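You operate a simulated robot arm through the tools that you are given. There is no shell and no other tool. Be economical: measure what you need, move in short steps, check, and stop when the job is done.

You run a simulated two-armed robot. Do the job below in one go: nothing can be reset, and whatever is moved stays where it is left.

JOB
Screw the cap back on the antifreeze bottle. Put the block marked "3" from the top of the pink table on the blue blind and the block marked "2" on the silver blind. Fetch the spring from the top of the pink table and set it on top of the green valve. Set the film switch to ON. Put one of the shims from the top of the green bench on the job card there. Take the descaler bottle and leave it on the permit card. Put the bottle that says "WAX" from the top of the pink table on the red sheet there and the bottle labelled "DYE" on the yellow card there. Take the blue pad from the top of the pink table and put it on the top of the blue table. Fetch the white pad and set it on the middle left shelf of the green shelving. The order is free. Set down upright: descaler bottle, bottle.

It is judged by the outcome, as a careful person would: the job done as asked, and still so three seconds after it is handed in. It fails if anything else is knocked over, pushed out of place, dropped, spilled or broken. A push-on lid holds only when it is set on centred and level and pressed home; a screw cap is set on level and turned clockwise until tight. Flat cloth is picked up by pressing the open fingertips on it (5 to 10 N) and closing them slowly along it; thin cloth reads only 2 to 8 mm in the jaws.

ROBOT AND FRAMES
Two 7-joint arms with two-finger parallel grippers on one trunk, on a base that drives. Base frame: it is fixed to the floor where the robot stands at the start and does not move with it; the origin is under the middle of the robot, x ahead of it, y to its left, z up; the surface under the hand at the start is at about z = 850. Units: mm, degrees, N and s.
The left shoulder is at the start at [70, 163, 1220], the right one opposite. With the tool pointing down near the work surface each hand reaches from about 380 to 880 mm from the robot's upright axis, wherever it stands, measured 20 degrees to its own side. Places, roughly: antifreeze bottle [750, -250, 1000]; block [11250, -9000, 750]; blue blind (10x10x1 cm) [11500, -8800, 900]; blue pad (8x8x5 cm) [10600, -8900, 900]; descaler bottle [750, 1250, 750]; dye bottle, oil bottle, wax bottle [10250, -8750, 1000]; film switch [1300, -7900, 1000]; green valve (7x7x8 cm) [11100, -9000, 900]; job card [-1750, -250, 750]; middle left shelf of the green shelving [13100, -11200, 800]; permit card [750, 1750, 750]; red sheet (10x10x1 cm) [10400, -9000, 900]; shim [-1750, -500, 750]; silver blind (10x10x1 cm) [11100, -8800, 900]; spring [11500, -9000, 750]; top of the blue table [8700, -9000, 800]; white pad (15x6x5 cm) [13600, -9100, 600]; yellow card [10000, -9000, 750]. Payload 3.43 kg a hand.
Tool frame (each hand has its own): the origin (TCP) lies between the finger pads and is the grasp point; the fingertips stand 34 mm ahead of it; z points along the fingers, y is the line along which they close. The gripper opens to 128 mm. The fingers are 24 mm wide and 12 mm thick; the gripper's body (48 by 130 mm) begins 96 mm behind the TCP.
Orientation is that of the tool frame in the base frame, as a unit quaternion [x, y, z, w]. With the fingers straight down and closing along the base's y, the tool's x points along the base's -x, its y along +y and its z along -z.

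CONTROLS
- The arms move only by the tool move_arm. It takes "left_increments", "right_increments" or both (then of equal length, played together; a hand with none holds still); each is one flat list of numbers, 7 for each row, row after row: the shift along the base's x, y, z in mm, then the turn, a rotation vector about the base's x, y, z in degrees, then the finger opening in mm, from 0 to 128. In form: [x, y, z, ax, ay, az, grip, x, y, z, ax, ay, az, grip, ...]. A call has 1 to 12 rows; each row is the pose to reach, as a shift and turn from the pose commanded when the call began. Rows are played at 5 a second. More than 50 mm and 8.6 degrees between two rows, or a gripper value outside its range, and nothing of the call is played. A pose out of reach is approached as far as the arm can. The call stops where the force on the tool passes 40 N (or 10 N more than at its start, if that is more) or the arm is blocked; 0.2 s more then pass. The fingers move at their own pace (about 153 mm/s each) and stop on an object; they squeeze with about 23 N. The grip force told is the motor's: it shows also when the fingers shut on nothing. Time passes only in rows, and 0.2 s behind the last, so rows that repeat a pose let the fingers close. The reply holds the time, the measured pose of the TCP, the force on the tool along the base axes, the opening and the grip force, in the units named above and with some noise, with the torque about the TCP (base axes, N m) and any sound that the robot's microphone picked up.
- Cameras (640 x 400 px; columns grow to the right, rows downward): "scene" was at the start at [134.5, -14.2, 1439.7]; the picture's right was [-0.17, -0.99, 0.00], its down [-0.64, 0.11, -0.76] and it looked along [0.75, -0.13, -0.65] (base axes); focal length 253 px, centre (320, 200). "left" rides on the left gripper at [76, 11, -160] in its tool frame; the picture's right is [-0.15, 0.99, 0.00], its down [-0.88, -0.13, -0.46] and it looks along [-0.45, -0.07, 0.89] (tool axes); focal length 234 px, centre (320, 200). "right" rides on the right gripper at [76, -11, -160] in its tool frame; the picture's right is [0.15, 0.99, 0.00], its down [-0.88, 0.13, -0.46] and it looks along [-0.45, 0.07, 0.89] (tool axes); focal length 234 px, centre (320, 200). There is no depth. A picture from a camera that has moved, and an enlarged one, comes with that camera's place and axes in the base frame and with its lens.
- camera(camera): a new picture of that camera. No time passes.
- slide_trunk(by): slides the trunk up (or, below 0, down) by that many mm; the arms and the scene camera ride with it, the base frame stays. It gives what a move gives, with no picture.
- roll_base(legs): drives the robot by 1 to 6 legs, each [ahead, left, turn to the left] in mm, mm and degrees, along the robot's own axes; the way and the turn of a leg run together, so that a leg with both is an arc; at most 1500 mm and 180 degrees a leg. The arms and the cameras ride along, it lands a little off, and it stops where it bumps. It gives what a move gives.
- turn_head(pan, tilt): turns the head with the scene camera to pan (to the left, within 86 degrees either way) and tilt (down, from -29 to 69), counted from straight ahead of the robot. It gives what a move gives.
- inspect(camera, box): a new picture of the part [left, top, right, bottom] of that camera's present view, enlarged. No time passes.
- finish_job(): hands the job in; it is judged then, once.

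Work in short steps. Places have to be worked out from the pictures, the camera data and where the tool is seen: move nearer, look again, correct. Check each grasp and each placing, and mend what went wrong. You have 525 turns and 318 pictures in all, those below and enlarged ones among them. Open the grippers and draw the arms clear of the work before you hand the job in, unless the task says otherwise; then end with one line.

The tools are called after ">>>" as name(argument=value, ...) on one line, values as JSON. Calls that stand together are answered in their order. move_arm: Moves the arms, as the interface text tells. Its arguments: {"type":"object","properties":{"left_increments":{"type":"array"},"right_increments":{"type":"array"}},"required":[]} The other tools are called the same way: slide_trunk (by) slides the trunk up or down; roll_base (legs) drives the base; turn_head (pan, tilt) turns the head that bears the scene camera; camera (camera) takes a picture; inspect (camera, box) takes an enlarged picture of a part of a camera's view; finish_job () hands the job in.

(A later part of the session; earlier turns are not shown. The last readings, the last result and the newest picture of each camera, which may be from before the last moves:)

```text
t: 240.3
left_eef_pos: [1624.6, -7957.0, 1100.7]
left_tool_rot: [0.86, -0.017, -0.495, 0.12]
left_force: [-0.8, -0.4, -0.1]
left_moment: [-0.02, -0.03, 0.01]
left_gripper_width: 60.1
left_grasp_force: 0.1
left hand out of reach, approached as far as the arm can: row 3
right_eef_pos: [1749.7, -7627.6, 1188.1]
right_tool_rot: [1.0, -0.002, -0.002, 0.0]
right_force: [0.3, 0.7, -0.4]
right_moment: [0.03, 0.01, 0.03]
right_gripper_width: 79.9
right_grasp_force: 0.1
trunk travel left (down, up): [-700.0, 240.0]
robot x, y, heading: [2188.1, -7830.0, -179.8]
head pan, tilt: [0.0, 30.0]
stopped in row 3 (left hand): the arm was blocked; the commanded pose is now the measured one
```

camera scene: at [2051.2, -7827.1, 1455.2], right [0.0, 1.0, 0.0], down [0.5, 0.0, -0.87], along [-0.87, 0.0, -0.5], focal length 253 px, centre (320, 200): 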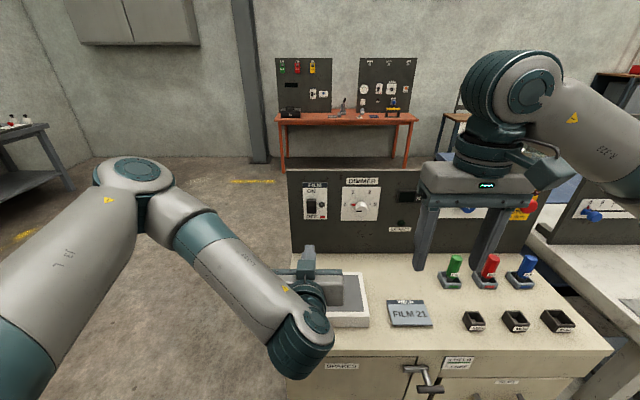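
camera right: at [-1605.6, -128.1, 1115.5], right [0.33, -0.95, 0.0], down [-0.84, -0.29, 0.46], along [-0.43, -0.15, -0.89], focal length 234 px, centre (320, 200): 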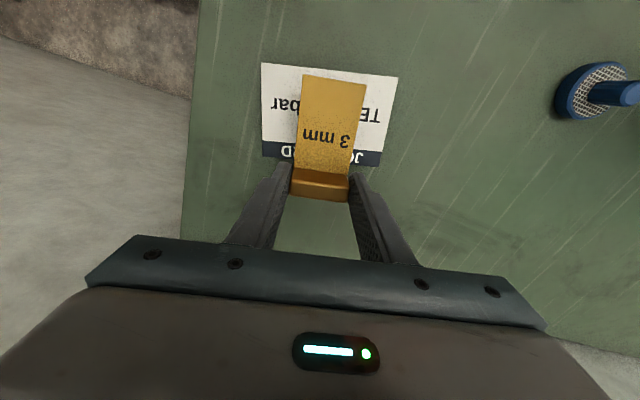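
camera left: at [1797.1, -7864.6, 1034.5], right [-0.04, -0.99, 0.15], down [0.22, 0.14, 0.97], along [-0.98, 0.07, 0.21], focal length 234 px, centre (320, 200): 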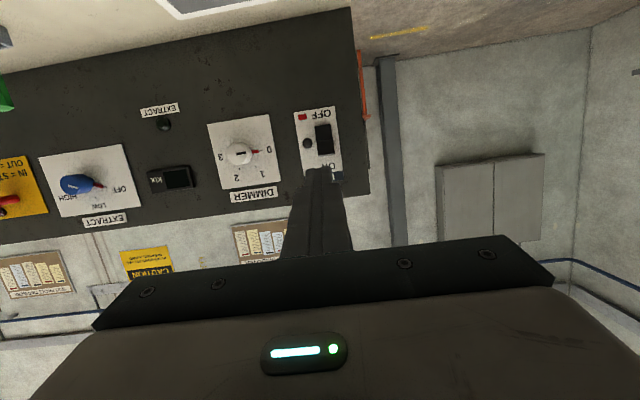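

Switch shows ON (green flag, lamp lit). The left arm is bound by its own joint limits; take a look.

>>> camera(camera="scene")

```text
203 pictures are left
camera scene: at [2051.4, -7829.1, 1455.2], right [0.0, 1.0, 0.0], down [0.5, 0.0, -0.87], along [-0.87, 0.0, -0.5], focal length 253 px, centre (320, 200)
```

scene: 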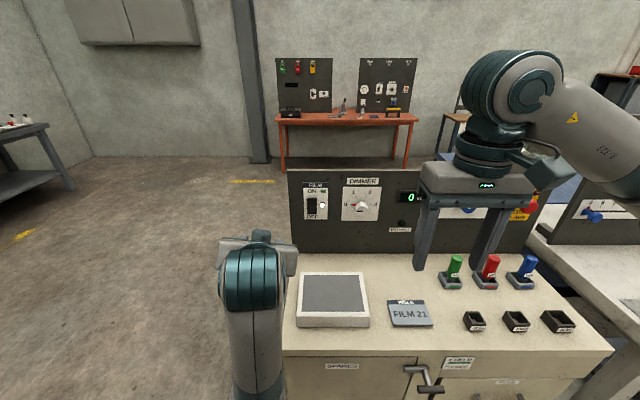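

Back the robot away 350 mm for safety, then restore the left arm's tucked pose.

>>> roll_base(legs=[[-350, 0, 0]])

>>> move_arm(left_increments=[-15, 0, 15, 0, -8, 0, 60, -30, 0, 30, 0, -16, 0, 60, -45, 0, 45, 0, -24, 0, 60, -60, 0, 60, 0, -32, 0, 60, -75, 0, 75, 0, -40, 0, 60, -80, 0, 80, 0, -48, 0, 60, -80, 0, 80, 0, -56, 0, 60])

>>> camera(camera="scene")

```text
t: 242.6
left_eef_pos: [1979.9, -7954.3, 1099.8]
left_tool_rot: [0.86, -0.018, -0.496, 0.119]
left_force: [0.3, -0.3, -0.4]
left_moment: [0.01, 0.04, -0.01]
left_gripper_width: 60.3
left_grasp_force: 0.1
right_eef_pos: [2106.6, -7626.0, 1188.0]
right_tool_rot: [1.0, -0.004, -0.002, 0.0]
right_force: [-0.5, 0.2, 0.2]
right_moment: [-0.03, 0.0, 0.0]
right_gripper_width: 80.1
right_grasp_force: 0.1
trunk travel left (down, up): [-700.0, 240.0]
robot x, y, heading: [2549.1, -7829.4, 179.9]
head pan, tilt: [0.0, 30.0]
```

```text
t: 244.2
left_eef_pos: [1759.0, -7933.0, 1196.7]
left_tool_rot: [0.992, -0.071, -0.045, 0.096]
left_force: [0.3, 0.5, -1.4]
left_moment: [-0.23, 0.09, -0.01]
left_gripper_width: 60.2
left_grasp_force: 0.0
left hand out of reach, approached as far as the arm can: row 1, 2, 3, 4, 5, 6, 7
right_eef_pos: [2107.9, -7624.0, 1187.3]
right_tool_rot: [1.0, -0.003, -0.003, 0.001]
right_force: [0.4, 0.5, 0.0]
right_moment: [-0.05, 0.11, -0.04]
right_gripper_width: 79.9
right_grasp_force: 0.0
trunk travel left (down, up): [-700.0, 240.0]
robot x, y, heading: [2550.1, -7829.6, 179.8]
head pan, tilt: [0.0, 30.0]
```

```text
202 pictures are left
camera scene: at [2410.9, -7825.9, 1455.5], right [0.0, 1.0, 0.0], down [0.5, 0.0, -0.87], along [-0.87, 0.0, -0.5], focal length 253 px, centre (320, 200)
```

scene: 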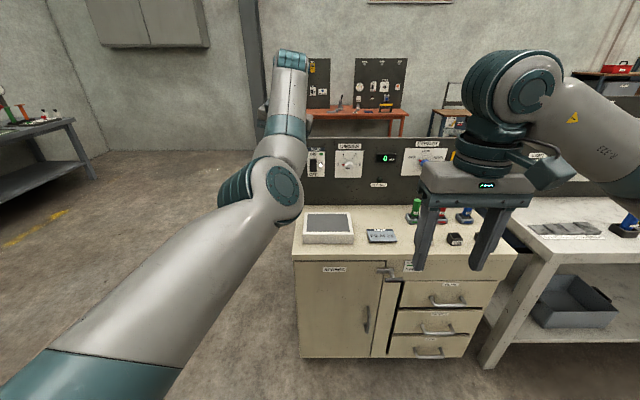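

The arm is extended but free. Level the tool and draw it back gradually.

>>> move_arm(left_increments=[0, 0, 0, 5.2, -3, 4, 60, 0, 0, 0, 10.5, -5.9, 8, 60, 40, 0, 0, 10.5, -5.9, 8, 60, 85, 0, 0, 10.5, -5.9, 8, 60, 130, 0, 0, 10.5, -5.9, 8, 60, 175, 0, 0, 10.5, -5.9, 8, 60, 220, 0, 0, 10.5, -5.9, 8, 60, 265, 0, 0, 10.5, -5.9, 8, 60])

>>> camera(camera="scene")

```text
t: 246.0
left_eef_pos: [1794.6, -7874.9, 1252.5]
left_tool_rot: [1.0, -0.005, 0.018, 0.003]
left_force: [0.0, 0.4, -1.4]
left_moment: [-0.02, 0.01, 0.02]
left_gripper_width: 59.9
left_grasp_force: 0.1
left hand out of reach, approached as far as the arm can: row 2, 3, 4, 5, 6, 7, 8
right_eef_pos: [2107.7, -7625.2, 1187.0]
right_tool_rot: [1.0, -0.004, -0.002, -0.001]
right_force: [0.3, 0.1, -0.9]
right_moment: [0.01, 0.0, 0.0]
right_gripper_width: 80.0
right_grasp_force: 0.1
trunk travel left (down, up): [-700.0, 240.0]
robot x, y, heading: [2545.2, -7830.3, 179.8]
head pan, tilt: [0.0, 30.0]
```

```text
201 pictures are left
camera scene: at [2408.2, -7827.1, 1455.3], right [0.0, 1.0, 0.0], down [0.5, 0.0, -0.87], along [-0.87, 0.0, -0.5], focal length 253 px, centre (320, 200)
```

scene: 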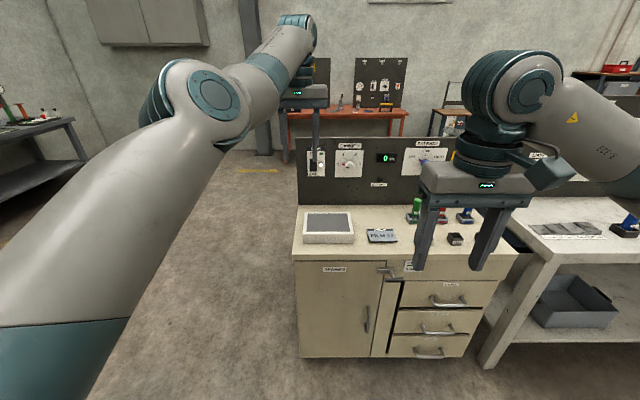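

Better: tool is vertical again. Continue drawing it in.

>>> move_arm(left_increments=[30, -5, 0, 0, 0, 0, 60, 70, -10, -5, 0, 0, 0, 60, 110, -20, -15, 0, 0, 0, 60, 150, -30, -25, 0, 0, 0, 60, 190, -40, -35, 0, 0, 0, 60, 230, -50, -45, 0, 0, 0, 60, 270, -55, -55, 0, 0, 0, 60, 310, -60, -65, 0, 0, 0, 60])

>>> camera(camera="scene")

```text
t: 247.8
left_eef_pos: [1799.6, -7871.7, 1262.4]
left_tool_rot: [1.0, -0.004, 0.019, 0.004]
left_force: [0.7, 0.6, 0.5]
left_moment: [0.01, 0.0, -0.03]
left_gripper_width: 59.9
left_grasp_force: 0.0
left hand out of reach, approached as far as the arm can: row 1, 2, 3, 4, 5, 6, 7, 8
right_eef_pos: [2107.1, -7625.0, 1187.4]
right_tool_rot: [1.0, -0.003, -0.002, 0.0]
right_force: [0.1, 0.2, 0.0]
right_moment: [-0.01, 0.02, 0.02]
right_gripper_width: 80.0
right_grasp_force: 0.0
trunk travel left (down, up): [-700.0, 240.0]
robot x, y, heading: [2551.4, -7829.2, 179.8]
head pan, tilt: [0.0, 30.0]
```

```text
200 pictures are left
camera scene: at [2407.7, -7828.2, 1455.3], right [0.0, 1.0, 0.0], down [0.5, 0.0, -0.87], along [-0.87, 0.0, -0.5], focal length 253 px, centre (320, 200)
```

scene: 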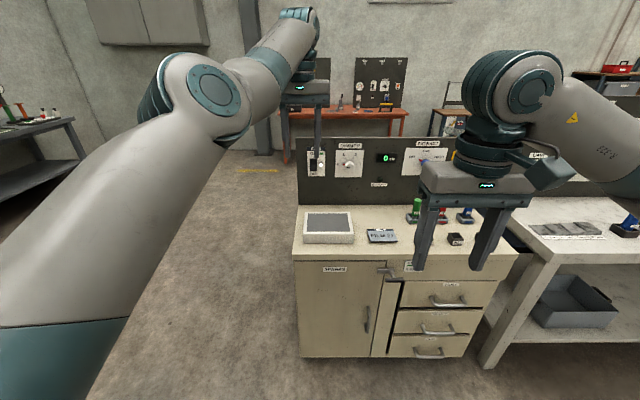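

Inward is refused in this elbow posture. Try swinging the hand outward (−y) and down.

>>> move_arm(left_increments=[0, -40, 0, 0, 0, 0, 60, 0, -80, 0, 0, 0, 0, 60, 0, -120, 0, 0, 0, 0, 60, 5, -160, 0, 0, 0, 0, 60, 10, -200, 0, 0, 0, 0, 60, 20, -240, 0, 0, 0, 0, 60])

>>> camera(camera="scene")

```text
t: 249.2
left_eef_pos: [1780.1, -8120.3, 1276.3]
left_tool_rot: [1.0, -0.005, 0.017, 0.002]
left_force: [0.0, 0.1, 0.3]
left_moment: [0.04, 0.02, -0.01]
left_gripper_width: 60.0
left_grasp_force: 0.1
left hand out of reach, approached as far as the arm can: row 1, 2, 3, 4, 5, 6
right_eef_pos: [2107.6, -7627.6, 1188.8]
right_tool_rot: [1.0, -0.004, -0.002, -0.001]
right_force: [-0.7, 0.4, 0.3]
right_moment: [0.04, 0.0, 0.01]
right_gripper_width: 79.9
right_grasp_force: 0.1
trunk travel left (down, up): [-700.0, 240.0]
robot x, y, heading: [2545.1, -7834.2, 179.8]
head pan, tilt: [0.0, 30.0]
```

```text
199 pictures are left
camera scene: at [2408.1, -7830.7, 1455.3], right [0.0, 1.0, 0.0], down [0.5, 0.0, -0.87], along [-0.87, 0.0, -0.5], focal length 253 px, centre (320, 200)
```

scene: 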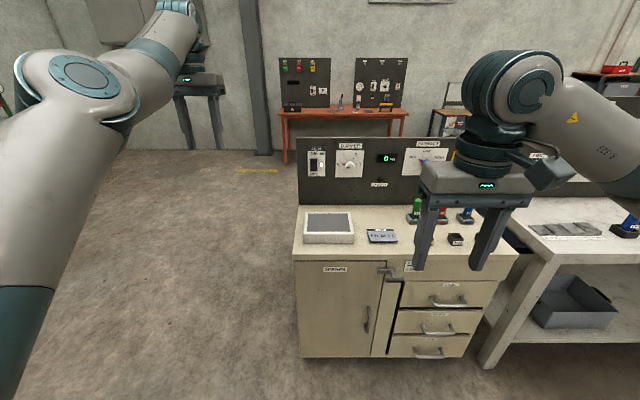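

Free floor here; try lowering the hand, which may let the elbow drop.

>>> move_arm(left_increments=[0, -10, -45, 0, 0, 0, 60, 0, -20, -90, 0, 0, 0, 60, 0, -30, -135, 0, 0, 0, 60, 0, -40, -180, 0, 0, 0, 60, 0, -50, -225, 0, 0, 0, 60, 0, -50, -270, 0, 0, 0, 60])

>>> move_arm(left_increments=[40, 0, 0, 0, 0, 0, 60, 80, 0, 0, 0, 0, 0, 60, 120, 0, 0, 0, 0, 0, 60, 160, 0, 0, 0, 0, 0, 60, 200, 0, 0, 0, 0, 0, 60])

>>> camera(camera="scene")

```text
t: 250.6
left_eef_pos: [1723.9, -8167.7, 1003.0]
left_tool_rot: [1.0, -0.004, 0.019, 0.002]
left_force: [0.6, -0.6, -1.2]
left_moment: [0.02, -0.04, 0.01]
left_gripper_width: 60.0
left_grasp_force: 0.1
left hand out of reach, approached as far as the arm can: row 1, 2, 3, 4, 5, 6
right_eef_pos: [2106.4, -7625.5, 1187.3]
right_tool_rot: [1.0, -0.003, -0.002, -0.001]
right_force: [-1.1, 0.0, 0.4]
right_moment: [0.0, -0.03, 0.01]
right_gripper_width: 80.1
right_grasp_force: 0.0
trunk travel left (down, up): [-700.0, 240.0]
robot x, y, heading: [2550.4, -7831.6, 179.9]
head pan, tilt: [0.0, 30.0]
```

```text
t: 251.8
left_eef_pos: [1729.5, -8188.8, 1007.6]
left_tool_rot: [1.0, -0.004, 0.019, 0.003]
left_force: [0.6, 0.0, -0.8]
left_moment: [-0.01, -0.01, 0.01]
left_gripper_width: 60.0
left_grasp_force: 0.0
left hand out of reach, approached as far as the arm can: row 1, 2, 3, 4, 5
right_eef_pos: [2106.7, -7625.4, 1187.4]
right_tool_rot: [1.0, -0.004, -0.002, 0.0]
right_force: [0.5, 0.3, 0.1]
right_moment: [0.04, 0.0, 0.01]
right_gripper_width: 79.7
right_grasp_force: 0.2
trunk travel left (down, up): [-700.0, 240.0]
robot x, y, heading: [2547.2, -7829.1, 179.7]
head pan, tilt: [0.0, 30.0]
```

```text
198 pictures are left
camera scene: at [2407.7, -7828.3, 1455.3], right [0.0, 1.0, 0.0], down [0.5, 0.0, -0.87], along [-0.87, 0.0, -0.5], focal length 253 px, centre (320, 200)
```

scene: 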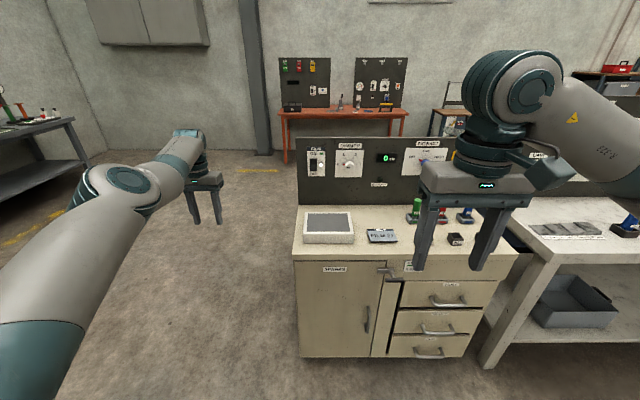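

Stuck on a joint limit. Try changing wrist yaw to free it.

>>> move_arm(left_increments=[0, 0, 0, 0, 0, 8, 60, 0, 0, 0, 0, 0, 16, 60, 0, 0, 0, 0, 0, 24, 60, 0, 0, 0, 0, 0, 32, 60, 0, 0, 0, 0, 0, 40, 60])

>>> move_arm(left_increments=[40, 0, 0, 0, 0, 0, 60, 80, 0, 0, 0, 0, 0, 60, 120, 0, 0, 0, 0, 0, 60, 160, 0, 0, 0, 0, 0, 60])

```text
t: 253.0
left_eef_pos: [1730.6, -8189.6, 1004.9]
left_tool_rot: [0.941, 0.338, 0.019, -0.003]
left_force: [-0.7, -0.1, 0.1]
left_moment: [-0.01, 0.01, 0.02]
left_gripper_width: 59.6
left_grasp_force: 0.1
left hand out of reach, approached as far as the arm can: row 3, 4, 5
right_eef_pos: [2106.7, -7624.3, 1187.7]
right_tool_rot: [1.0, -0.004, -0.002, 0.0]
right_force: [0.1, -0.4, 0.1]
right_moment: [-0.02, 0.03, -0.01]
right_gripper_width: 80.1
right_grasp_force: 0.1
trunk travel left (down, up): [-700.0, 240.0]
robot x, y, heading: [2546.0, -7825.0, 180.1]
head pan, tilt: [0.0, 30.0]
```

```text
t: 254.0
left_eef_pos: [1733.9, -8207.3, 1006.5]
left_tool_rot: [0.941, 0.338, 0.018, -0.003]
left_force: [-0.6, 0.4, 0.4]
left_moment: [0.01, -0.01, -0.01]
left_gripper_width: 60.0
left_grasp_force: 0.1
left hand out of reach, approached as far as the arm can: row 1, 2, 3, 4
right_eef_pos: [2107.9, -7625.9, 1186.5]
right_tool_rot: [1.0, -0.003, -0.002, -0.001]
right_force: [0.3, -0.1, 0.2]
right_moment: [0.0, 0.02, 0.02]
right_gripper_width: 79.9
right_grasp_force: 0.1
trunk travel left (down, up): [-700.0, 240.0]
robot x, y, heading: [2547.4, -7830.3, 180.0]
head pan, tilt: [0.0, 30.0]
```

The radius is stuck, so the elbow is at its limit on the flipped side. Stretch the arm fully straight, then fold.

>>> move_arm(left_increments=[-20, -6, 0, 0, 0, 0, 60, -40, -12, 0, 0, 0, 0, 60, -60, -18, 0, 0, 0, 0, 60, -80, -24, 0, 0, 0, 0, 60, -100, -30, 0, 0, 0, 0, 60, -120, -36, 0, 0, 0, 0, 60])

>>> camera(camera="scene")

```text
t: 255.4
left_eef_pos: [1730.4, -8205.7, 1007.4]
left_tool_rot: [0.941, 0.338, 0.019, -0.004]
left_force: [0.1, 0.1, -0.3]
left_moment: [0.03, -0.01, -0.02]
left_gripper_width: 60.1
left_grasp_force: 0.1
left hand out of reach, approached as far as the arm can: row 1, 2, 3, 4, 5, 6
right_eef_pos: [2107.5, -7625.4, 1187.2]
right_tool_rot: [1.0, -0.003, -0.002, -0.001]
right_force: [0.6, -0.2, -0.2]
right_moment: [0.01, -0.04, 0.02]
right_gripper_width: 79.7
right_grasp_force: 0.0
trunk travel left (down, up): [-700.0, 240.0]
robot x, y, heading: [2549.5, -7826.0, 180.1]
head pan, tilt: [0.0, 30.0]
```

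```text
197 pictures are left
camera scene: at [2407.7, -7828.3, 1455.3], right [0.0, 1.0, 0.0], down [0.5, 0.0, -0.87], along [-0.87, 0.0, -0.5], focal length 253 px, centre (320, 200)
```

scene: 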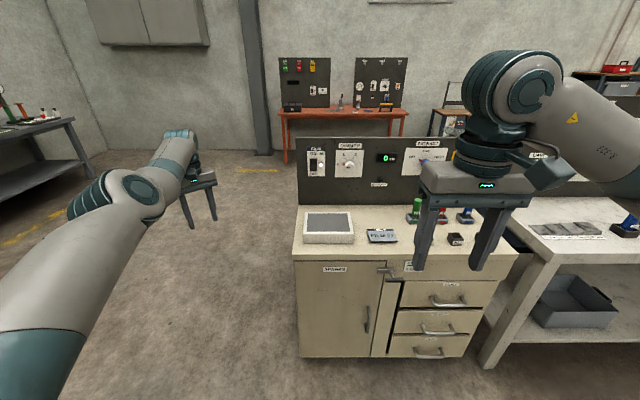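

The arm is at a straight-arm singularity. Break it by tilting the tool while pulling inward.

>>> move_arm(left_increments=[10, 0, 0, 0, -8, 0, 60, 20, 0, 0, 0, -16, 0, 60, 30, 0, 0, 0, -24, 0, 60, 60, 0, 0, 0, -32, 0, 60, 100, 0, 0, 0, -40, 0, 60, 140, 0, 0, 0, -40, 0, 60])

>>> camera(camera="scene")

```text
t: 257.0
left_eef_pos: [1895.6, -8260.1, 1035.4]
left_tool_rot: [0.857, 0.365, 0.312, 0.19]
left_force: [-0.5, 0.9, 0.0]
left_moment: [-0.03, 0.03, -0.02]
left_gripper_width: 60.1
left_grasp_force: 0.0
left hand out of reach, approached as far as the arm can: row 1, 2, 3, 4, 5, 6
right_eef_pos: [2105.6, -7622.3, 1187.9]
right_tool_rot: [1.0, -0.004, -0.002, 0.0]
right_force: [0.5, 0.8, -0.2]
right_moment: [-0.07, -0.01, 0.02]
right_gripper_width: 79.9
right_grasp_force: 0.1
trunk travel left (down, up): [-700.0, 240.0]
robot x, y, heading: [2549.1, -7828.6, 179.8]
head pan, tilt: [0.0, 30.0]
stopped in row 6 (left hand): the arm was blocked; the commanded pose is now the measured one
```

```text
196 pictures are left
camera scene: at [2406.5, -7825.0, 1455.1], right [0.0, 1.0, 0.0], down [0.5, 0.0, -0.87], along [-0.87, 0.0, -0.5], focal length 253 px, centre (320, 200)
```

scene: 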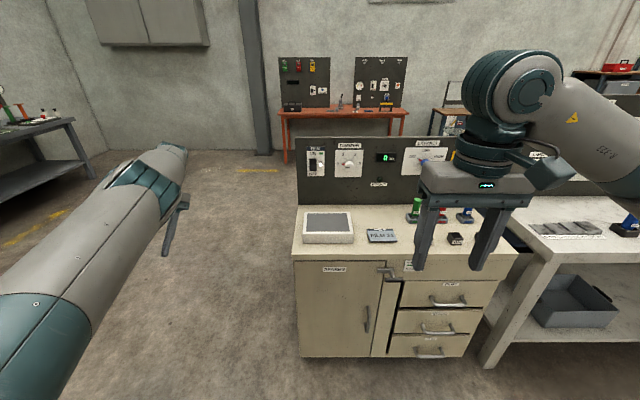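

Try the opposite: tilt the tool forward progressively while keeping the wrist drawn in.

>>> move_arm(left_increments=[-16, 5, 5, 0, 8, 0, 60, -32, 10, 10, 0, 16, 0, 60, -48, 15, 15, 0, 24, 0, 60, -64, 20, 20, 0, 32, 0, 60, -80, 25, 25, 0, 40, 0, 60, -96, 30, 30, 0, 48, 0, 60, -112, 35, 35, 0, 56, 0, 60, -128, 40, 40, 0, 64, 0, 60, -144, 45, 45, 0, 72, 0, 60, -160, 50, 50, 0, 80, 0, 60, -176, 55, 55, 0, 88, 0, 60, -192, 60, 60, 0, 96, 0, 60])

>>> camera(camera="scene")

```text
t: 259.6
left_eef_pos: [1705.1, -8202.0, 1092.9]
left_tool_rot: [0.805, 0.384, -0.429, -0.146]
left_force: [1.0, 0.1, 0.2]
left_moment: [0.02, 0.0, 0.0]
left_gripper_width: 60.0
left_grasp_force: 0.0
right_eef_pos: [2106.0, -7626.3, 1186.7]
right_tool_rot: [1.0, -0.003, -0.001, 0.0]
right_force: [-0.5, 0.3, 0.6]
right_moment: [-0.03, -0.03, 0.01]
right_gripper_width: 80.2
right_grasp_force: 0.1
trunk travel left (down, up): [-700.0, 240.0]
robot x, y, heading: [2547.9, -7829.0, 179.9]
head pan, tilt: [0.0, 30.0]
```

```text
195 pictures are left
camera scene: at [2407.1, -7828.9, 1455.3], right [0.0, 1.0, 0.0], down [0.5, 0.0, -0.87], along [-0.87, 0.0, -0.5], focal length 253 px, centre (320, 200)
```

scene: 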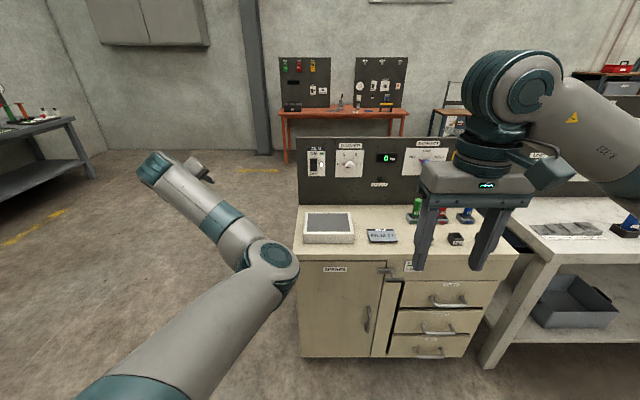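

Now responsive but the elbow is on the inside. Raise the hand high so the elbow can hang down, then sweep it across to re-form an elbow-out posture.

>>> move_arm(left_increments=[15, 10, 40, 0, 0, 0, 60, 30, 20, 80, 0, 0, 0, 60, 45, 30, 120, 0, 0, 0, 60, 60, 40, 160, 0, 0, 0, 60, 75, 50, 200, 0, 0, 0, 60, 90, 60, 240, 0, 0, 0, 60, 105, 70, 280, 0, 0, 0, 60, 120, 80, 320, 0, 0, 0, 60])

>>> turn_head(pan=20, tilt=20)

>>> camera(camera="scene")

```text
t: 261.4
left_eef_pos: [1826.8, -8120.4, 1418.1]
left_tool_rot: [0.805, 0.384, -0.429, -0.145]
left_force: [0.7, 0.4, -0.8]
left_moment: [0.0, 0.02, 0.01]
left_gripper_width: 60.0
left_grasp_force: 0.1
right_eef_pos: [2108.5, -7625.4, 1187.8]
right_tool_rot: [1.0, -0.004, -0.003, 0.0]
right_force: [-0.1, -0.4, -1.2]
right_moment: [0.0, 0.01, -0.02]
right_gripper_width: 80.1
right_grasp_force: 0.1
trunk travel left (down, up): [-700.0, 240.0]
robot x, y, heading: [2548.4, -7827.6, 180.0]
head pan, tilt: [0.0, 30.0]
```

```text
t: 262.2
left_eef_pos: [1825.9, -8121.4, 1417.4]
left_tool_rot: [0.805, 0.383, -0.429, -0.145]
left_force: [-0.9, -0.5, -0.2]
left_moment: [-0.02, -0.04, 0.02]
left_gripper_width: 59.8
left_grasp_force: 0.1
right_eef_pos: [2106.9, -7625.5, 1186.7]
right_tool_rot: [1.0, -0.004, -0.002, 0.0]
right_force: [0.5, 0.4, 0.5]
right_moment: [0.02, 0.0, 0.03]
right_gripper_width: 79.8
right_grasp_force: 0.1
trunk travel left (down, up): [-700.0, 240.0]
robot x, y, heading: [2546.7, -7833.5, 179.9]
head pan, tilt: [20.0, 20.0]
```

```text
194 pictures are left
camera scene: at [2410.3, -7860.5, 1471.3], right [-0.34, 0.94, 0.0], down [0.32, 0.12, -0.94], along [-0.88, -0.32, -0.34], focal length 253 px, centre (320, 200)
```

scene: 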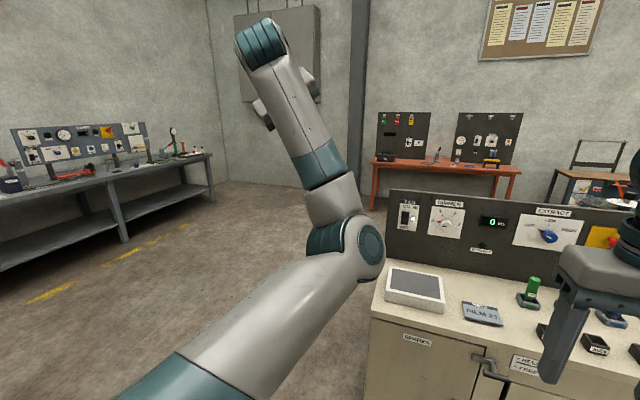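

Elbow is low now. Sweep the hand to the right while rolling the wrist back to a normal orientation.

>>> move_arm(left_increments=[5, 35, 5, -6.4, -0.8, -4.7, 60, 10, 70, 10, -12.8, -1.6, -9.4, 60, 15, 105, 15, -19.2, -2.4, -14.1, 60, 20, 140, 20, -25.6, -3.2, -18.8, 60, 25, 175, 20, -32, -4, -23.5, 60, 30, 210, 20, -38.4, -4.8, -28.3, 60, 30, 250, 20, -38.4, -4.8, -28.3, 60])

>>> camera(camera="scene")

```text
t: 263.8
left_eef_pos: [1799.8, -7868.2, 1438.4]
left_tool_rot: [0.892, 0.023, -0.449, 0.043]
left_force: [0.0, -0.1, -0.1]
left_moment: [-0.03, 0.02, 0.05]
left_gripper_width: 60.0
left_grasp_force: 0.0
left hand out of reach, approached as far as the arm can: row 2, 3, 4, 5, 6, 7
right_eef_pos: [2106.0, -7624.9, 1187.3]
right_tool_rot: [1.0, -0.002, -0.003, 0.0]
right_force: [0.4, -0.1, -0.1]
right_moment: [-0.01, -0.04, 0.02]
right_gripper_width: 80.0
right_grasp_force: 0.2
trunk travel left (down, up): [-700.0, 240.0]
robot x, y, heading: [2549.9, -7829.9, 180.0]
head pan, tilt: [20.0, 20.0]
```

```text
193 pictures are left
camera scene: at [2411.1, -7858.6, 1471.4], right [-0.34, 0.94, 0.0], down [0.32, 0.12, -0.94], along [-0.88, -0.32, -0.34], focal length 253 px, centre (320, 200)
```

scene: 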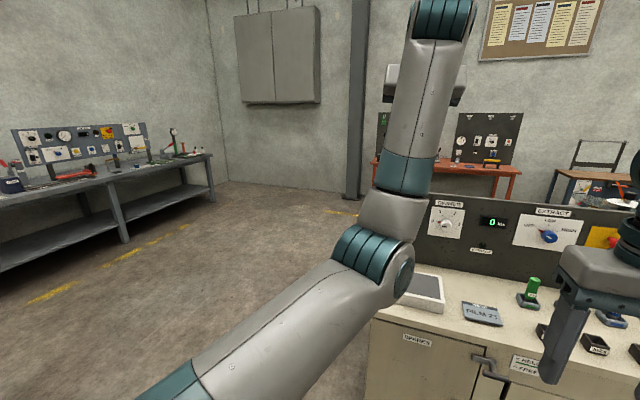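

Pull the hand inward and right to coax the elbow outward.

>>> move_arm(left_increments=[30, 10, 0, 0, -4, 0, 60, 60, 20, 0, 0, -8, 0, 60, 90, 30, 0, 0, -12, 0, 60, 120, 40, -5, 0, -16, 0, 60, 150, 50, -10, 0, -20, 0, 60, 180, 60, -20, 0, -26, 0, 60, 210, 70, -30, 0, -32, 0, 60])

>>> camera(camera="scene")

```text
t: 265.6
left_eef_pos: [1874.4, -7825.3, 1514.2]
left_tool_rot: [0.978, 0.05, -0.204, 0.014]
left_force: [0.6, -0.3, -0.2]
left_moment: [0.03, 0.03, -0.01]
left_gripper_width: 60.0
left_grasp_force: 0.0
left hand out of reach, approached as far as the arm can: row 1, 2, 3, 4, 5, 6, 7
right_eef_pos: [2107.5, -7627.8, 1187.4]
right_tool_rot: [1.0, -0.002, -0.002, -0.001]
right_force: [0.2, -1.3, 0.7]
right_moment: [0.02, 0.0, -0.02]
right_gripper_width: 79.9
right_grasp_force: 0.2
trunk travel left (down, up): [-700.0, 240.0]
robot x, y, heading: [2548.8, -7828.2, 179.8]
head pan, tilt: [20.0, 20.0]
stopped in row 7 (left hand): the arm was blocked; the commanded pose is now the measured one
```

```text
192 pictures are left
camera scene: at [2411.7, -7862.1, 1471.5], right [-0.34, 0.94, 0.0], down [0.32, 0.12, -0.94], along [-0.88, -0.32, -0.34], focal length 253 px, centre (320, 200)
```

scene: 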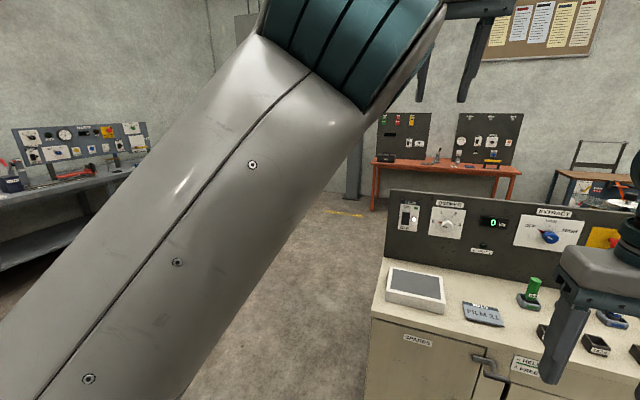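

Nearly straight again. Lower it, then try breaking the other way with negative yaw plus pull.

>>> move_arm(left_increments=[-10, -20, -45, 0, 0, 0, 60, -20, -40, -90, 0, 0, 0, 60, -30, -60, -135, 0, 0, 0, 60, -30, -80, -180, 0, 0, 0, 60, -30, -100, -225, 0, 0, 0, 60, -30, -110, -265, 0, 0, 0, 60])

>>> move_arm(left_increments=[15, 5, 0, 0, 0, -8, 60, 30, 10, 0, 0, 0, -16, 60, 45, 15, 0, 0, 0, -24, 60, 60, 20, 0, 0, 0, -32, 60, 75, 25, 0, 0, 0, -40, 60, 90, 30, 0, 0, 0, -48, 60, 110, 35, 0, 0, 0, -56, 60, 130, 40, 0, 0, 0, -64, 60, 150, 45, 0, 0, 0, -72, 60])

>>> camera(camera="scene")

```text
refused: row 1 steps farther than a row can; nothing moved
```

```text
t: 267.6
left_eef_pos: [1976.0, -7723.8, 1565.3]
left_tool_rot: [0.802, -0.548, -0.18, -0.155]
left_force: [3.7, -3.8, 9.2]
left_moment: [-0.04, 0.25, 0.07]
left_gripper_width: 60.1
left_grasp_force: 0.1
left hand out of reach, approached as far as the arm can: row 1, 2, 3, 4, 5, 6, 7, 8, 9
right_eef_pos: [2106.9, -7626.4, 1187.6]
right_tool_rot: [1.0, -0.003, -0.002, 0.0]
right_force: [1.0, 1.1, 0.1]
right_moment: [-0.11, 0.11, 0.03]
right_gripper_width: 80.1
right_grasp_force: 0.0
trunk travel left (down, up): [-700.0, 240.0]
robot x, y, heading: [2548.6, -7827.6, 180.0]
head pan, tilt: [20.0, 20.0]
```

```text
191 pictures are left
camera scene: at [2410.9, -7860.0, 1471.4], right [-0.34, 0.94, 0.0], down [0.32, 0.12, -0.94], along [-0.88, -0.32, -0.34], focal length 253 px, centre (320, 200)
```

scene: 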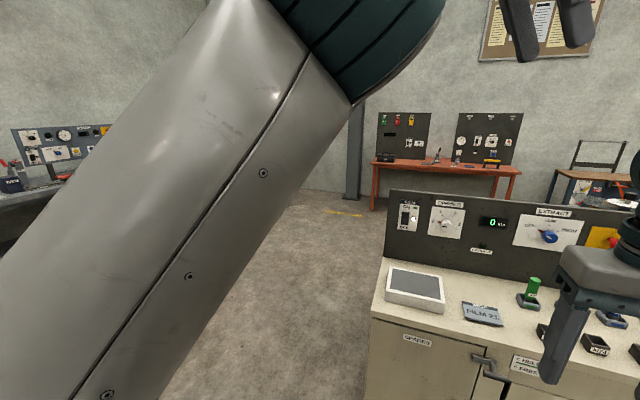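

Keep clear of the right arm: move left hand back to the left (−y) and lower.

>>> move_arm(left_increments=[0, -40, -10, 0, 0, 0, 60, 0, -80, -25, 0, 0, 0, 60, 0, -115, -55, 0, 0, 0, 60, 0, -150, -85, 0, 0, 0, 60, 0, -180, -120, 0, 0, 0, 60, 0, -200, -160, 0, 0, 0, 60, 0, -220, -200, 0, 0, 0, 60, 0, -240, -240, 0, 0, 0, 60, 0, -250, -280, 0, 0, 0, 60])

>>> camera(camera="scene")

```text
t: 269.6
left_eef_pos: [1957.8, -7991.1, 1268.2]
left_tool_rot: [0.82, -0.535, -0.173, -0.108]
left_force: [-0.9, 0.5, -0.5]
left_moment: [-0.01, -0.02, -0.02]
left_gripper_width: 60.1
left_grasp_force: 0.1
left hand out of reach, approached as far as the arm can: row 1
right_eef_pos: [2105.3, -7625.8, 1186.8]
right_tool_rot: [1.0, -0.004, -0.002, 0.0]
right_force: [-0.2, 0.5, -0.1]
right_moment: [-0.02, 0.0, -0.02]
right_gripper_width: 79.9
right_grasp_force: 0.0
trunk travel left (down, up): [-700.0, 240.0]
robot x, y, heading: [2549.1, -7828.2, 179.9]
head pan, tilt: [20.0, 20.0]
```

```text
190 pictures are left
camera scene: at [2410.0, -7860.7, 1471.4], right [-0.34, 0.94, 0.0], down [0.32, 0.12, -0.94], along [-0.88, -0.32, -0.34], focal length 253 px, centre (320, 200)
```

scene: 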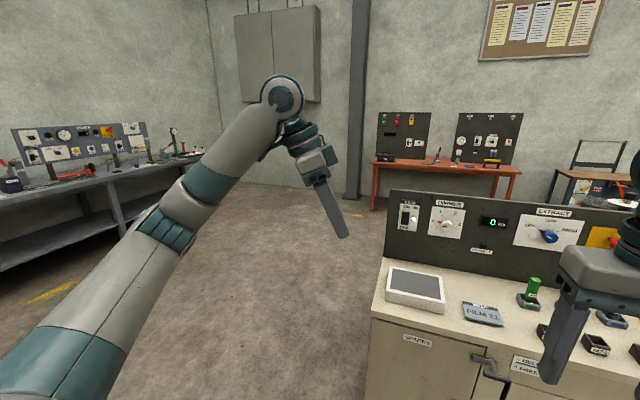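

Elbow-out posture restored. Now level the tool, then un-yaw while returning to the tuck position.

>>> move_arm(left_increments=[10, 5, 0, -5.3, -2.5, 0, 60, 20, 10, 0, -10.6, -5, 0, 60, 30, 15, 0, -16, -7.5, 0, 60, 40, 20, 0, -21.3, -9.9, 0, 60])

>>> move_arm(left_increments=[14, 5, -10, 0, 0, 8.2, 60, 28, 10, -20, 0, 0, 16.4, 60, 42, 15, -30, 0, 0, 24.6, 60, 56, 20, -40, 0, 0, 32.8, 60, 70, 25, -50, 0, 0, 41, 60, 84, 30, -60, 0, 0, 49.2, 60, 98, 35, -70, 0, 0, 57.4, 60, 112, 38, -81, 0, 0, 65.6, 60])

>>> camera(camera="scene")

```text
t: 270.6
left_eef_pos: [1998.7, -7969.5, 1267.5]
left_tool_rot: [0.837, -0.547, 0.001, 0.002]
left_force: [-0.9, 0.0, 0.2]
left_moment: [-0.04, 0.0, -0.01]
left_gripper_width: 59.9
left_grasp_force: 0.1
right_eef_pos: [2108.0, -7624.6, 1186.5]
right_tool_rot: [1.0, -0.004, -0.001, 0.0]
right_force: [0.6, -0.1, -0.6]
right_moment: [0.01, 0.03, -0.02]
right_gripper_width: 80.0
right_grasp_force: 0.1
trunk travel left (down, up): [-700.0, 240.0]
robot x, y, heading: [2548.1, -7832.1, 179.9]
head pan, tilt: [20.0, 20.0]
```

```text
t: 272.4
left_eef_pos: [2112.8, -7932.3, 1186.3]
left_tool_rot: [1.0, -0.005, 0.0, 0.0]
left_force: [0.0, -0.1, 0.0]
left_moment: [0.01, 0.01, 0.0]
left_gripper_width: 60.2
left_grasp_force: 0.1
right_eef_pos: [2106.7, -7625.6, 1187.8]
right_tool_rot: [1.0, -0.003, -0.002, 0.0]
right_force: [0.1, 0.3, 0.3]
right_moment: [-0.01, 0.01, 0.01]
right_gripper_width: 80.0
right_grasp_force: 0.2
trunk travel left (down, up): [-700.0, 240.0]
robot x, y, heading: [2547.5, -7831.7, 180.1]
head pan, tilt: [20.0, 20.0]
```

```text
189 pictures are left
camera scene: at [2410.7, -7860.5, 1471.4], right [-0.34, 0.94, 0.0], down [0.32, 0.12, -0.94], along [-0.88, -0.32, -0.34], focal length 253 px, centre (320, 200)
```

scene: 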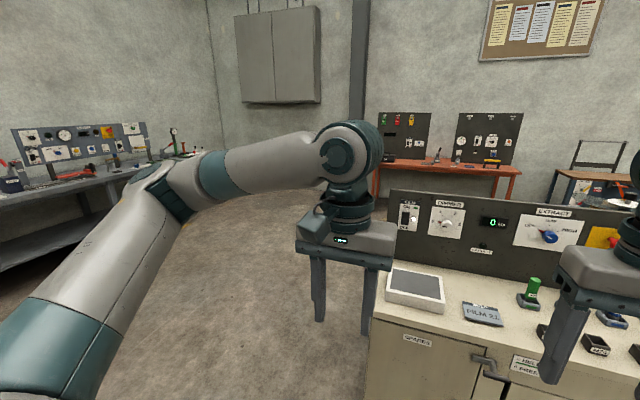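

Tucked. Now head for the pink table: turn to face +x and look.

>>> roll_base(legs=[[0, 0, 90], [0, 0, 90]])

>>> turn_head(pan=0, tilt=5)

>>> camera(camera="scene")

```text
t: 280.5
left_eef_pos: [2983.3, -7731.6, 1186.1]
left_tool_rot: [0.01, 1.0, 0.001, -0.001]
left_force: [-0.5, -0.1, 0.0]
left_moment: [0.01, -0.01, -0.02]
left_gripper_width: 60.0
left_grasp_force: 0.0
right_eef_pos: [2988.3, -8036.0, 1186.6]
right_tool_rot: [0.008, 1.0, -0.001, 0.002]
right_force: [-0.3, -0.2, -0.3]
right_moment: [0.01, -0.02, 0.02]
right_gripper_width: 80.2
right_grasp_force: 0.0
trunk travel left (down, up): [-700.0, 240.0]
robot x, y, heading: [2547.4, -7831.9, -0.4]
head pan, tilt: [20.0, 20.0]
```

```text
t: 281.3
left_eef_pos: [2984.1, -7729.2, 1187.3]
left_tool_rot: [0.011, 1.0, 0.001, -0.001]
left_force: [0.4, 0.3, 0.1]
left_moment: [0.01, -0.03, 0.01]
left_gripper_width: 59.9
left_grasp_force: 0.1
right_eef_pos: [2987.7, -8037.4, 1187.9]
right_tool_rot: [0.008, 1.0, 0.0, 0.001]
right_force: [0.1, -0.4, -0.1]
right_moment: [0.01, 0.0, 0.02]
right_gripper_width: 79.8
right_grasp_force: 0.1
trunk travel left (down, up): [-700.0, 240.0]
robot x, y, heading: [2546.9, -7831.9, -0.6]
head pan, tilt: [0.0, 5.0]
```

```text
188 pictures are left
camera scene: at [2690.5, -7830.1, 1495.6], right [-0.01, -1.0, 0.0], down [-0.09, 0.0, -1.0], along [1.0, -0.01, -0.09], focal length 253 px, centre (320, 200)
```

scene: 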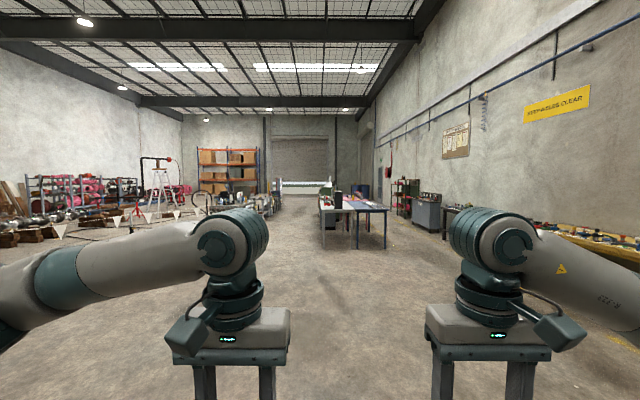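

Tables lie ahead around x≥8000. Drive ahead ~3800 mm and look again.

>>> roll_base(legs=[[1400, 0, 0.5], [1400, 0, 0], [1000, 0, 0]])

>>> camera(camera="scene")

```text
t: 299.6
left_eef_pos: [6777.7, -7660.8, 1185.9]
left_tool_rot: [-0.002, 1.0, 0.001, 0.0]
left_force: [-0.6, 0.6, -0.3]
left_moment: [-0.04, -0.03, -0.04]
left_gripper_width: 60.2
left_grasp_force: 0.1
right_eef_pos: [6789.1, -7967.5, 1187.9]
right_tool_rot: [-0.005, 1.0, 0.0, 0.001]
right_force: [0.4, 0.0, -0.4]
right_moment: [0.01, 0.01, 0.0]
right_gripper_width: 79.9
right_grasp_force: 0.0
trunk travel left (down, up): [-700.0, 240.0]
robot x, y, heading: [6347.4, -7773.8, 0.6]
head pan, tilt: [0.0, 5.0]
```

```text
187 pictures are left
camera scene: at [6487.3, -7768.8, 1495.7], right [0.01, -1.0, 0.0], down [-0.09, 0.0, -1.0], along [1.0, 0.01, -0.09], focal length 253 px, centre (320, 200)
```

scene: 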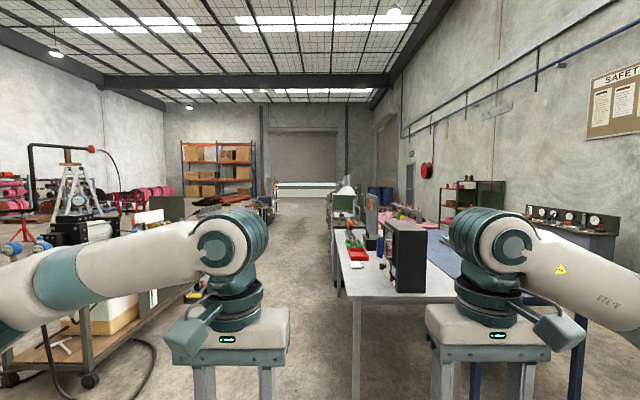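

The work side of the pink/blue tables is likely the south. Strafe right to y≈-9850 (open floor) and look along the south aisle.

>>> roll_base(legs=[[0, -1040, -0.6], [0, -1040, 0]])

>>> camera(camera="scene")

```text
t: 309.9
left_eef_pos: [6764.1, -9728.2, 1187.3]
left_tool_rot: [0.008, 1.0, 0.0, 0.0]
left_force: [0.8, 0.9, -0.2]
left_moment: [-0.01, -0.03, -0.01]
left_gripper_width: 60.0
left_grasp_force: 0.0
right_eef_pos: [6769.0, -10035.2, 1187.2]
right_tool_rot: [0.005, 1.0, 0.0, 0.002]
right_force: [1.2, -0.2, -1.3]
right_moment: [0.01, 0.01, 0.01]
right_gripper_width: 80.0
right_grasp_force: 0.2
trunk travel left (down, up): [-700.0, 240.0]
robot x, y, heading: [6332.5, -9828.3, -0.2]
head pan, tilt: [0.0, 5.0]
```

```text
186 pictures are left
camera scene: at [6471.6, -9829.3, 1495.7], right [0.0, -1.0, 0.0], down [-0.09, 0.0, -1.0], along [1.0, 0.0, -0.09], focal length 253 px, centre (320, 200)
```

scene: 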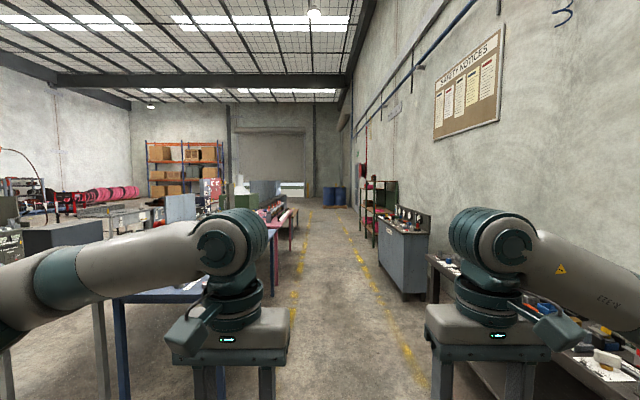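

Drive down the south aisle (y≈-9980) to x≈10600 and then face +y.

>>> roll_base(legs=[[1450, -150, 0.2], [1450, 0, 0], [1370, 0, 0]])

>>> turn_head(pan=75, tilt=15)

>>> camera(camera="scene")

```text
t: 330.3
left_eef_pos: [11024.5, -9719.9, 1186.4]
left_tool_rot: [-0.021, 1.0, 0.0, 0.0]
left_force: [-0.7, -0.2, 0.8]
left_moment: [0.03, 0.04, 0.0]
left_gripper_width: 60.0
left_grasp_force: 0.1
right_eef_pos: [11046.1, -10025.9, 1186.6]
right_tool_rot: [-0.022, 1.0, 0.0, 0.001]
right_force: [-1.1, 0.3, 0.4]
right_moment: [0.01, -0.02, -0.01]
right_gripper_width: 79.9
right_grasp_force: 0.1
trunk travel left (down, up): [-700.0, 240.0]
robot x, y, heading: [10593.1, -9847.8, 3.0]
head pan, tilt: [0.0, 5.0]
```

```text
t: 331.8
left_eef_pos: [11025.4, -9719.7, 1186.8]
left_tool_rot: [-0.02, 1.0, 0.001, -0.001]
left_force: [-0.6, 0.1, -0.1]
left_moment: [0.02, -0.02, 0.03]
left_gripper_width: 60.0
left_grasp_force: 0.0
right_eef_pos: [11046.2, -10025.5, 1187.7]
right_tool_rot: [-0.022, 1.0, 0.0, 0.002]
right_force: [-0.5, -0.1, -0.1]
right_moment: [0.02, -0.01, 0.03]
right_gripper_width: 79.7
right_grasp_force: 0.1
trunk travel left (down, up): [-700.0, 240.0]
robot x, y, heading: [10593.3, -9845.0, 3.0]
head pan, tilt: [75.0, 15.0]
```

```text
185 pictures are left
camera scene: at [10665.6, -9751.2, 1479.5], right [0.98, -0.21, 0.0], down [-0.05, -0.25, -0.97], along [0.2, 0.94, -0.26], focal length 253 px, centre (320, 200)
```

scene: 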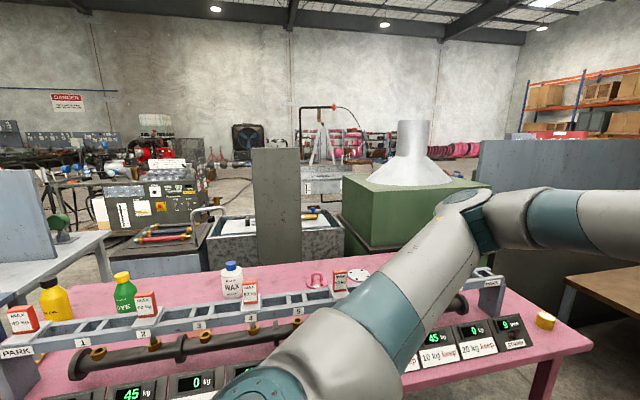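

Pink table with the bottles. Turn to face +y.

>>> roll_base(legs=[[0, 0, 87]])

>>> turn_head(pan=0, tilt=28)

>>> camera(camera="scene")

>>> turn_head(pan=45, tilt=28)

>>> camera(camera="scene")

>>> turn_head(pan=-45, tilt=28)

>>> camera(camera="scene")

```text
t: 335.9
left_eef_pos: [10490.8, -9410.3, 1185.9]
left_tool_rot: [-0.704, 0.711, 0.0, -0.001]
left_force: [0.6, -0.6, 0.7]
left_moment: [-0.02, 0.03, 0.04]
left_gripper_width: 59.9
left_grasp_force: 0.0
right_eef_pos: [10797.1, -9403.9, 1187.4]
right_tool_rot: [-0.706, 0.708, 0.001, 0.002]
right_force: [0.0, 0.0, -0.1]
right_moment: [-0.01, -0.01, -0.01]
right_gripper_width: 80.0
right_grasp_force: 0.1
trunk travel left (down, up): [-700.0, 240.0]
robot x, y, heading: [10597.0, -9844.8, 90.2]
head pan, tilt: [75.0, 15.0]
```

```text
t: 337.4
left_eef_pos: [10490.7, -9410.2, 1187.0]
left_tool_rot: [-0.703, 0.711, 0.0, 0.0]
left_force: [0.3, 0.0, 0.2]
left_moment: [-0.02, -0.03, -0.02]
left_gripper_width: 60.0
left_grasp_force: 0.0
right_eef_pos: [10796.6, -9403.4, 1187.3]
right_tool_rot: [-0.706, 0.708, 0.001, 0.002]
right_force: [0.0, -1.5, -0.3]
right_moment: [0.0, -0.03, 0.01]
right_gripper_width: 80.0
right_grasp_force: 0.0
trunk travel left (down, up): [-700.0, 240.0]
robot x, y, heading: [10597.8, -9848.8, 90.1]
head pan, tilt: [0.0, 28.0]
```

```text
184 pictures are left
camera scene: at [10595.4, -9703.4, 1458.5], right [1.0, 0.0, 0.0], down [0.0, -0.47, -0.88], along [0.0, 0.88, -0.47], focal length 253 px, centre (320, 200)
```

scene: 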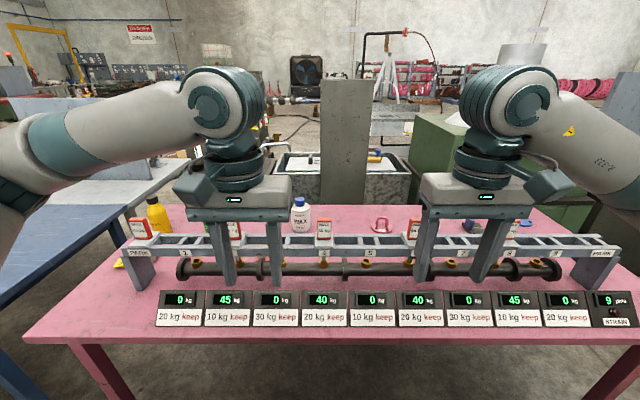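

```text
t: 338.5
left_eef_pos: [10491.5, -9409.8, 1186.1]
left_tool_rot: [-0.704, 0.711, 0.001, 0.0]
left_force: [0.2, -0.3, -0.3]
left_moment: [0.0, -0.01, 0.02]
left_gripper_width: 60.1
left_grasp_force: 0.1
right_eef_pos: [10797.9, -9403.4, 1187.2]
right_tool_rot: [-0.706, 0.708, 0.001, 0.002]
right_force: [0.3, -0.7, 0.0]
right_moment: [-0.02, 0.0, 0.0]
right_gripper_width: 80.1
right_grasp_force: 0.1
trunk travel left (down, up): [-700.0, 240.0]
robot x, y, heading: [10593.8, -9843.3, 90.2]
head pan, tilt: [45.0, 28.0]
```

```text
183 pictures are left
camera scene: at [10531.1, -9730.2, 1458.5], right [0.71, 0.71, 0.0], down [0.33, -0.33, -0.88], along [-0.63, 0.62, -0.47], focal length 253 px, centre (320, 200)
```

scene: 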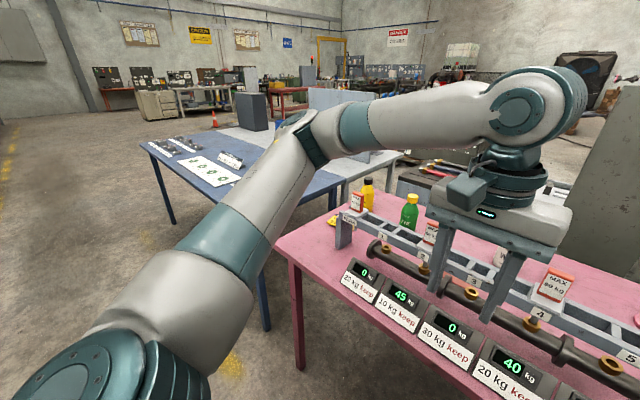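

```text
t: 340.1
left_eef_pos: [10490.1, -9411.9, 1186.7]
left_tool_rot: [-0.704, 0.711, 0.001, 0.0]
left_force: [-0.2, 0.1, -0.6]
left_moment: [-0.01, 0.0, 0.0]
left_gripper_width: 60.1
left_grasp_force: 0.0
right_eef_pos: [10797.0, -9403.9, 1187.8]
right_tool_rot: [-0.707, 0.707, 0.002, 0.003]
right_force: [0.0, 0.4, -0.6]
right_moment: [0.0, 0.02, -0.02]
right_gripper_width: 79.8
right_grasp_force: 0.0
trunk travel left (down, up): [-700.0, 240.0]
robot x, y, heading: [10595.6, -9846.1, 90.0]
head pan, tilt: [-45.0, 28.0]
```

```text
182 pictures are left
camera scene: at [10660.0, -9730.0, 1458.5], right [0.71, -0.71, 0.0], down [-0.33, -0.33, -0.88], along [0.62, 0.63, -0.47], focal length 253 px, centre (320, 200)
```

scene: 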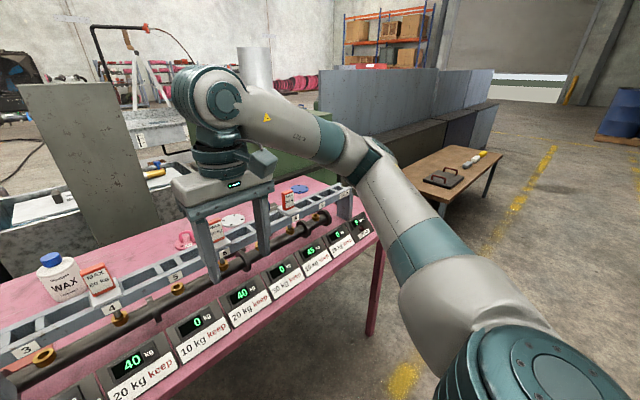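

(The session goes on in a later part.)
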